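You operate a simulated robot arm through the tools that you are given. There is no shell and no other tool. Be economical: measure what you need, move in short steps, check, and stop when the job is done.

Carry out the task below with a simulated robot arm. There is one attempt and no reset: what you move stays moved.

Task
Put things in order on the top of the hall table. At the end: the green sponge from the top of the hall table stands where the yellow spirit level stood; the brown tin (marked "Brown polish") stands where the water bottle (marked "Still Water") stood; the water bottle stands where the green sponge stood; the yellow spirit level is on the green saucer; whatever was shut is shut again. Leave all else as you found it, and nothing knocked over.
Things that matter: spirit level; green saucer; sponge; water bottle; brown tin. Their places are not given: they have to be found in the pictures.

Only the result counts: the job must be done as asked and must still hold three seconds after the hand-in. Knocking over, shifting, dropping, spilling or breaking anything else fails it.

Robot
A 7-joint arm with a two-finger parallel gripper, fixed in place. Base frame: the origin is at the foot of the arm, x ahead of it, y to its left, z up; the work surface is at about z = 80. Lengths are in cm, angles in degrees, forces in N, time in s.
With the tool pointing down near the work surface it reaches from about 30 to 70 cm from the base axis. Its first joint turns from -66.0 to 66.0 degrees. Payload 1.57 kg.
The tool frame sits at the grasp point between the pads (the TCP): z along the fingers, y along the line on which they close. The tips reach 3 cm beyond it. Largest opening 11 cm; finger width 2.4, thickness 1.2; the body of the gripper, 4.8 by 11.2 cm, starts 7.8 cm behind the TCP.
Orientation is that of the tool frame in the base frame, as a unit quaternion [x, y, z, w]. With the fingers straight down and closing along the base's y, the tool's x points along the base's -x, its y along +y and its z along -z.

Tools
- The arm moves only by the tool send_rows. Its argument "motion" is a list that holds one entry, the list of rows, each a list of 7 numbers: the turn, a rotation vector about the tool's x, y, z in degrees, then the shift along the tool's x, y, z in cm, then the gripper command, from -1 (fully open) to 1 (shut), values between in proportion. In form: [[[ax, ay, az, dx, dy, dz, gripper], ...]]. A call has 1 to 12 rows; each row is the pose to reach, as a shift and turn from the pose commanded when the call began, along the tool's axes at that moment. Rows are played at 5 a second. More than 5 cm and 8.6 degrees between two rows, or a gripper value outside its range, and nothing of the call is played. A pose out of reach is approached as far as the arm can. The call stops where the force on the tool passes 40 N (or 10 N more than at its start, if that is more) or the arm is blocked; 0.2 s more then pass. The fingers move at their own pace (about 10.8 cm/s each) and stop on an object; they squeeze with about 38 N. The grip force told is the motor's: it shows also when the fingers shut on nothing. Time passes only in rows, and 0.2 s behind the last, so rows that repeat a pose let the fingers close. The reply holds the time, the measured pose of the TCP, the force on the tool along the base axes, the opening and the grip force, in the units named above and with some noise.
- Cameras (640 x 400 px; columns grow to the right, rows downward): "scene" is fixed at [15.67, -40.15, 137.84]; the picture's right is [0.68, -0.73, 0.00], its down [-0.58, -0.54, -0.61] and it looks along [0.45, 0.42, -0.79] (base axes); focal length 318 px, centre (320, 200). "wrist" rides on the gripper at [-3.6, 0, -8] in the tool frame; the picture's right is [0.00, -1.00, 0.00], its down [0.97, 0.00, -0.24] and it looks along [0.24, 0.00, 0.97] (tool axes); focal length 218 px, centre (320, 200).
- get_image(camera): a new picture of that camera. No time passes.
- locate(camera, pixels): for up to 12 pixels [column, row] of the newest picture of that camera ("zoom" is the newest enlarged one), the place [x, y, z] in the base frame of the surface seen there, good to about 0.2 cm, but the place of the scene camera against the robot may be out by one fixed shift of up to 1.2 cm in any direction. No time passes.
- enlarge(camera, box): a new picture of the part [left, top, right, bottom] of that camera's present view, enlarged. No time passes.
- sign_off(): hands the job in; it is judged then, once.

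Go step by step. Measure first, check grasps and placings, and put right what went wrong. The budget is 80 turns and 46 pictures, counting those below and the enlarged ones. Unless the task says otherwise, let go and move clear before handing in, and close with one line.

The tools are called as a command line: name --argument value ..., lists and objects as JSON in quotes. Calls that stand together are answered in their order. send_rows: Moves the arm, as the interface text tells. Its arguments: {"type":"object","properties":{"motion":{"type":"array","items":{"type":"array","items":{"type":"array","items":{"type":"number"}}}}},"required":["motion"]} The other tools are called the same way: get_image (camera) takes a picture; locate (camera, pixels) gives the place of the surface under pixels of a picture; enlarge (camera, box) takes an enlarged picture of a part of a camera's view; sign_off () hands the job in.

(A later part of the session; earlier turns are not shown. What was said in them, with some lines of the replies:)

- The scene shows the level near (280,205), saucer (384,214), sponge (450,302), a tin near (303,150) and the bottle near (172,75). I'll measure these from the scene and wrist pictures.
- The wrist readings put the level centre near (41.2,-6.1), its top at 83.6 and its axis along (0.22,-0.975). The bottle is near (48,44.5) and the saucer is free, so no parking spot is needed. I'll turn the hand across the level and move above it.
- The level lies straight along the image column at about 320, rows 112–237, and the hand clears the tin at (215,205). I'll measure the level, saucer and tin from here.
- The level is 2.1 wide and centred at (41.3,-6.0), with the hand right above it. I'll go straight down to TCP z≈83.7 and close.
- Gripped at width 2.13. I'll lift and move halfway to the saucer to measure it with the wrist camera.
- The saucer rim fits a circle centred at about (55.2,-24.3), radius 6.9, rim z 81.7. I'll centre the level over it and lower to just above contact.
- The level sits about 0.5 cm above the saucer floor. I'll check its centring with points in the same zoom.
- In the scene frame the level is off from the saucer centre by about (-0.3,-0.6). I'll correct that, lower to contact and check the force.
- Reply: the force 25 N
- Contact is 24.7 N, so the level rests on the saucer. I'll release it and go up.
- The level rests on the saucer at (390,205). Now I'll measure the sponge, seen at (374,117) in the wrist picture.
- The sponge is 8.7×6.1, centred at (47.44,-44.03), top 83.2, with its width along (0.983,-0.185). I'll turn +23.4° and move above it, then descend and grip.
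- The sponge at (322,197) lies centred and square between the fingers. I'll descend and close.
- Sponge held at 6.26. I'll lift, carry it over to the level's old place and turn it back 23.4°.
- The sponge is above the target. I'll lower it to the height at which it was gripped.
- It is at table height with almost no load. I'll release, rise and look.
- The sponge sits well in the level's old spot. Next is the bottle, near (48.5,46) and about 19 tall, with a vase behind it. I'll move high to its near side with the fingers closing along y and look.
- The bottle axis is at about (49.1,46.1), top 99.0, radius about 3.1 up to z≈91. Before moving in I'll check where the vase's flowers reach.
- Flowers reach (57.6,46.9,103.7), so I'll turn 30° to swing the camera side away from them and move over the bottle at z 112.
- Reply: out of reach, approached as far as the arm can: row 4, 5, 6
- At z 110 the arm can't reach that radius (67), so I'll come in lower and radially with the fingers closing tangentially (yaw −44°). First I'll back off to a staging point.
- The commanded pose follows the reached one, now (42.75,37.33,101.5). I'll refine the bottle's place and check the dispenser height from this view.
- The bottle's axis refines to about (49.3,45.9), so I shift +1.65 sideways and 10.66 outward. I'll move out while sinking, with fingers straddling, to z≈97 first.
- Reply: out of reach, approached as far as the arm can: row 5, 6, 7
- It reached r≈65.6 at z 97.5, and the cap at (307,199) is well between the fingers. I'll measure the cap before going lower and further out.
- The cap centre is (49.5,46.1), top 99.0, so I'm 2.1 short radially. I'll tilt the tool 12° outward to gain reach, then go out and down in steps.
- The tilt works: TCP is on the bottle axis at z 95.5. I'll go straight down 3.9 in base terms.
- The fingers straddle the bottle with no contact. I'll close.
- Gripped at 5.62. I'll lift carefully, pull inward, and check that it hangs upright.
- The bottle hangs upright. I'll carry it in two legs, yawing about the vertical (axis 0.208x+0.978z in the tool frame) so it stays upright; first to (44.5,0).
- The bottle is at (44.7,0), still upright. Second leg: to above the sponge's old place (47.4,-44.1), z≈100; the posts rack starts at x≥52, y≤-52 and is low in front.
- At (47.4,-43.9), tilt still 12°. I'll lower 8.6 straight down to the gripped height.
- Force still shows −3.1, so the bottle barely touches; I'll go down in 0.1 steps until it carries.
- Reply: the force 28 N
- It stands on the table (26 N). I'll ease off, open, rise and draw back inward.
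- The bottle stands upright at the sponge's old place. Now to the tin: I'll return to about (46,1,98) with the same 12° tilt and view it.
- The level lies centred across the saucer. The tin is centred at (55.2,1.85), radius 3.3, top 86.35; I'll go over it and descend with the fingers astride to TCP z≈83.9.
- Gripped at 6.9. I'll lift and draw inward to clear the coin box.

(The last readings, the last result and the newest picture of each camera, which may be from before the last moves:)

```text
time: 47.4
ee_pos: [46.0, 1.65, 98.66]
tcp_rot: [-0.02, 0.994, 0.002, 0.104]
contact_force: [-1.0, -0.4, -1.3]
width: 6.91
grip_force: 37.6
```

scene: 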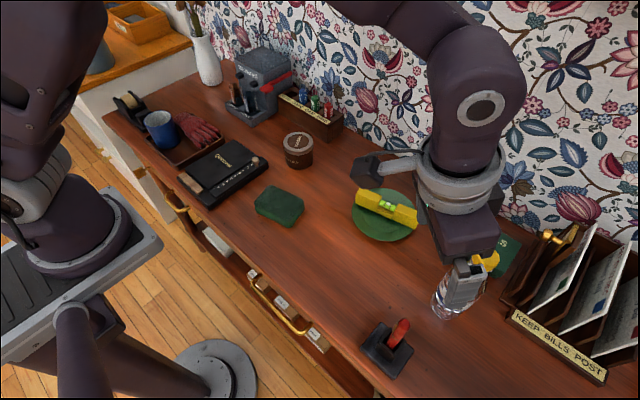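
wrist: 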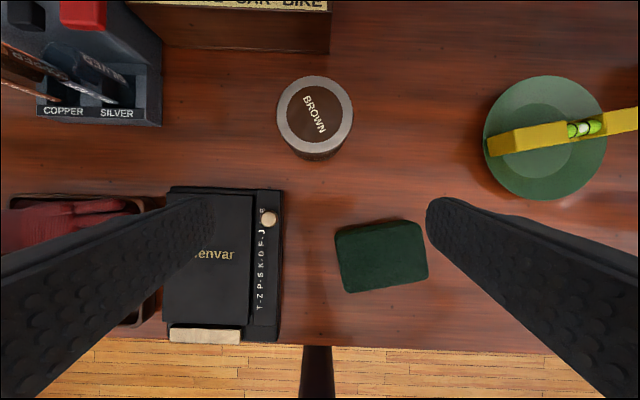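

Holding well. I'll swing to the staging point (43.2,40.2) with −40.7° about the vertical.

send_rows --motion '[[[-0.94, 0, -4.42, 0.14, 4.29, -0.03, 1], [-1.88, 0, -8.84, 0.27, 8.58, -0.06, 1], [-2.82, 0, -13.27, 0.41, 12.87, -0.09, 1], [-3.76, 0, -17.69, 0.55, 17.16, -0.12, 1], [-4.71, 0, -22.11, 0.68, 21.44, -0.14, 1], [-5.65, 0, -26.53, 0.82, 25.73, -0.17, 1], [-6.59, 0, -30.96, 0.96, 30.02, -0.2, 1], [-7.53, 0, -35.38, 1.09, 34.31, -0.23, 1], [-8.47, 0, -39.8, 1.23, 38.6, -0.26, 1], [-8.47, 0, -39.8, 1.23, 38.6, -0.26, 1]]]'

get_image --camera "scene"

```text
time: 49.6
ee_pos: [43.09, 40.12, 99.0]
tcp_rot: [-0.365, 0.925, 0.038, 0.097]
contact_force: [0.2, -0.4, -1.3]
width: 6.9
grip_force: 38.7
```

```text
12 pictures are left
```

scene: 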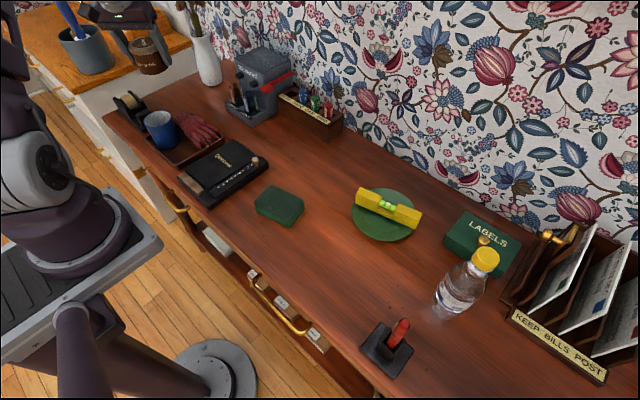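

All others stand well. Now I'll go outward and down to the bottle's old place, stopping about 0.2 above the table.

send_rows --motion '[[[0, 0, 0, -2.31, 0, 3.56, 1], [0, 0, 0, -4.62, 0, 7.12, 1], [0, 0, 0, -6.41, 0, 10.56, 1], [0, 0, 0, -5.79, 0, 13.5, 1], [0, 0, 0, -5.37, 0, 15.45, 1], [0, 0, 0, -5.21, 0, 16.24, 1], [0, 0, 0, -5.21, 0, 16.24, 1]]]'

enlarge --camera "scene" --box '[80, 0, 320, 150]'

```text
time: 51.2
ee_pos: [49.3, 46.0, 83.93]
tcp_rot: [-0.365, 0.925, 0.039, 0.097]
contact_force: [-0.7, 0.4, -1.3]
width: 6.9
grip_force: 38.3
```

```text
2.67 times, centred on (200, 75) of scene
```

zoom: 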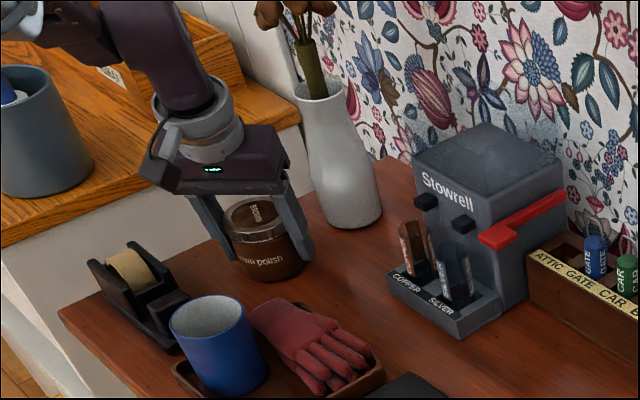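

The tin is at (49.3,46.0) and just off the table (force −1.3). I'll lower in 0.1 steps to touch.

send_rows --motion '[[[0, 0, 0, 0.02, 0, 0.1, 1], [0, 0, 0, 0.04, 0, 0.18, 1], [0, 0, 0, 0.04, 0, 0.18, 1]]]'

```text
time: 52.0
ee_pos: [49.39, 45.8, 83.87]
tcp_rot: [-0.364, 0.925, 0.038, 0.098]
contact_force: [-2.4, -2.5, 9.2]
width: 6.9
grip_force: 37.9
```

Contact made. I'll release, rise and draw back, then check.

send_rows --motion '[[[0, 0, 0, 0, 0, -0.05, 0], [0, 0, 0, 0, 0, -0.05, -0.6], [0, 0, 0, 0, 0, -0.05, -0.8], [0, 0, 0, -0.62, 0, -2.93, -0.8], [0, 0, 0, -1.25, 0, -5.87, -0.8], [0, 0, 0, 1.55, 0, -9.53, -1], [0, 0, 0, 5.05, 0, -12.32, -1], [0, 0, 0, 5.05, 0, -12.32, -1]]]'

get_image --camera "scene"

get_image --camera "wrist"

```text
time: 53.8
ee_pos: [43.79, 40.5, 94.74]
tcp_rot: [-0.365, 0.925, 0.039, 0.098]
contact_force: [0.1, 0.8, 0.1]
width: 11.02
grip_force: 0.0
```

```text
10 pictures are left
```

scene: 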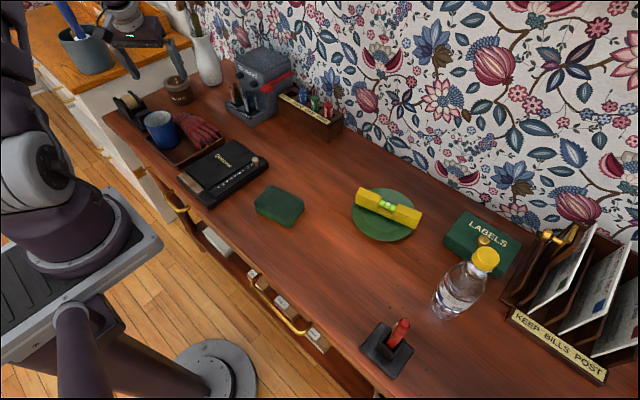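

```text
9 pictures are left
```

wrist: 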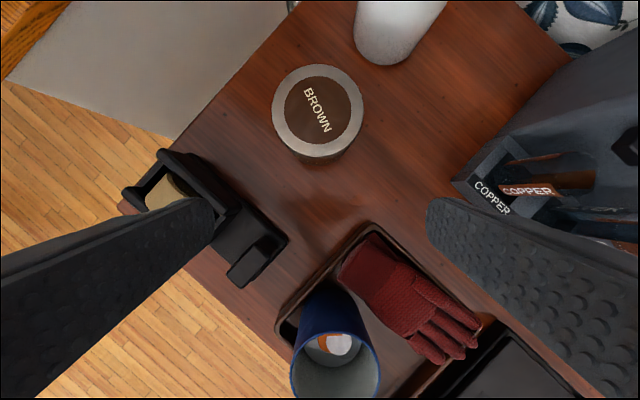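

The tin stands and everything looks in place. A last measurement of the tin, bottle and sponge.

locate --camera "wrist" --pixels '[[274, 110], [362, 110], [318, 66], [318, 154]]'

locate --camera "scene" --pixels '[[485, 258], [476, 258], [496, 258], [485, 248], [487, 270], [258, 201], [302, 206], [270, 187], [292, 224]]'

enlarge --camera "scene" --box '[340, 170, 560, 340]'

```text
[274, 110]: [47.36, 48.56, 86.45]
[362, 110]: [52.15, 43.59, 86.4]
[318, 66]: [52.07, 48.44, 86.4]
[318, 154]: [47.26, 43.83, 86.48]
```

```text
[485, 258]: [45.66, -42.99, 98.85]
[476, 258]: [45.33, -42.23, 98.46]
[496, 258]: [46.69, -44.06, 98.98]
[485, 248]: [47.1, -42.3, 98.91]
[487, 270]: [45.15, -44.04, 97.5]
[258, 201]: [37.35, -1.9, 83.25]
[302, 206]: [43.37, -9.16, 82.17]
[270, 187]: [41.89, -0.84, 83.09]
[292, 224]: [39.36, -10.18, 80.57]
```

```text
2.35 times, centred on (450, 255) of scene
```

zoom: 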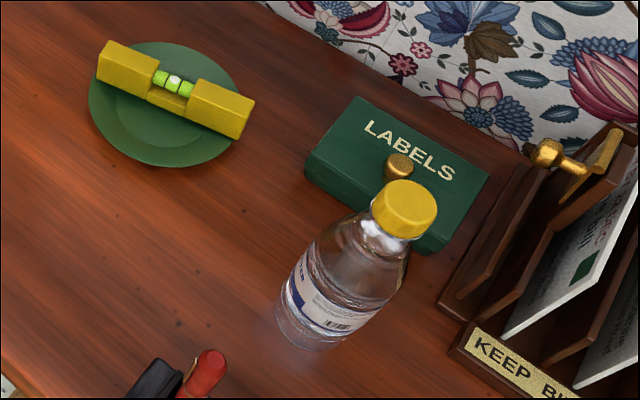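

The tin is centred at (49.7,46.1) and the bottle stands upright at about (47.3,-43.9). The sponge and level are placed, and the hand is clear with nothing held. I'm handing in.

sign_off

```text
The job is handed in.
```

The job is handed in: the level is on the saucer, the sponge is in the level's old place, the bottle is in the sponge's and the brown tin is in the bottle's; I opened nothing, and the last pictures show nothing knocked over.
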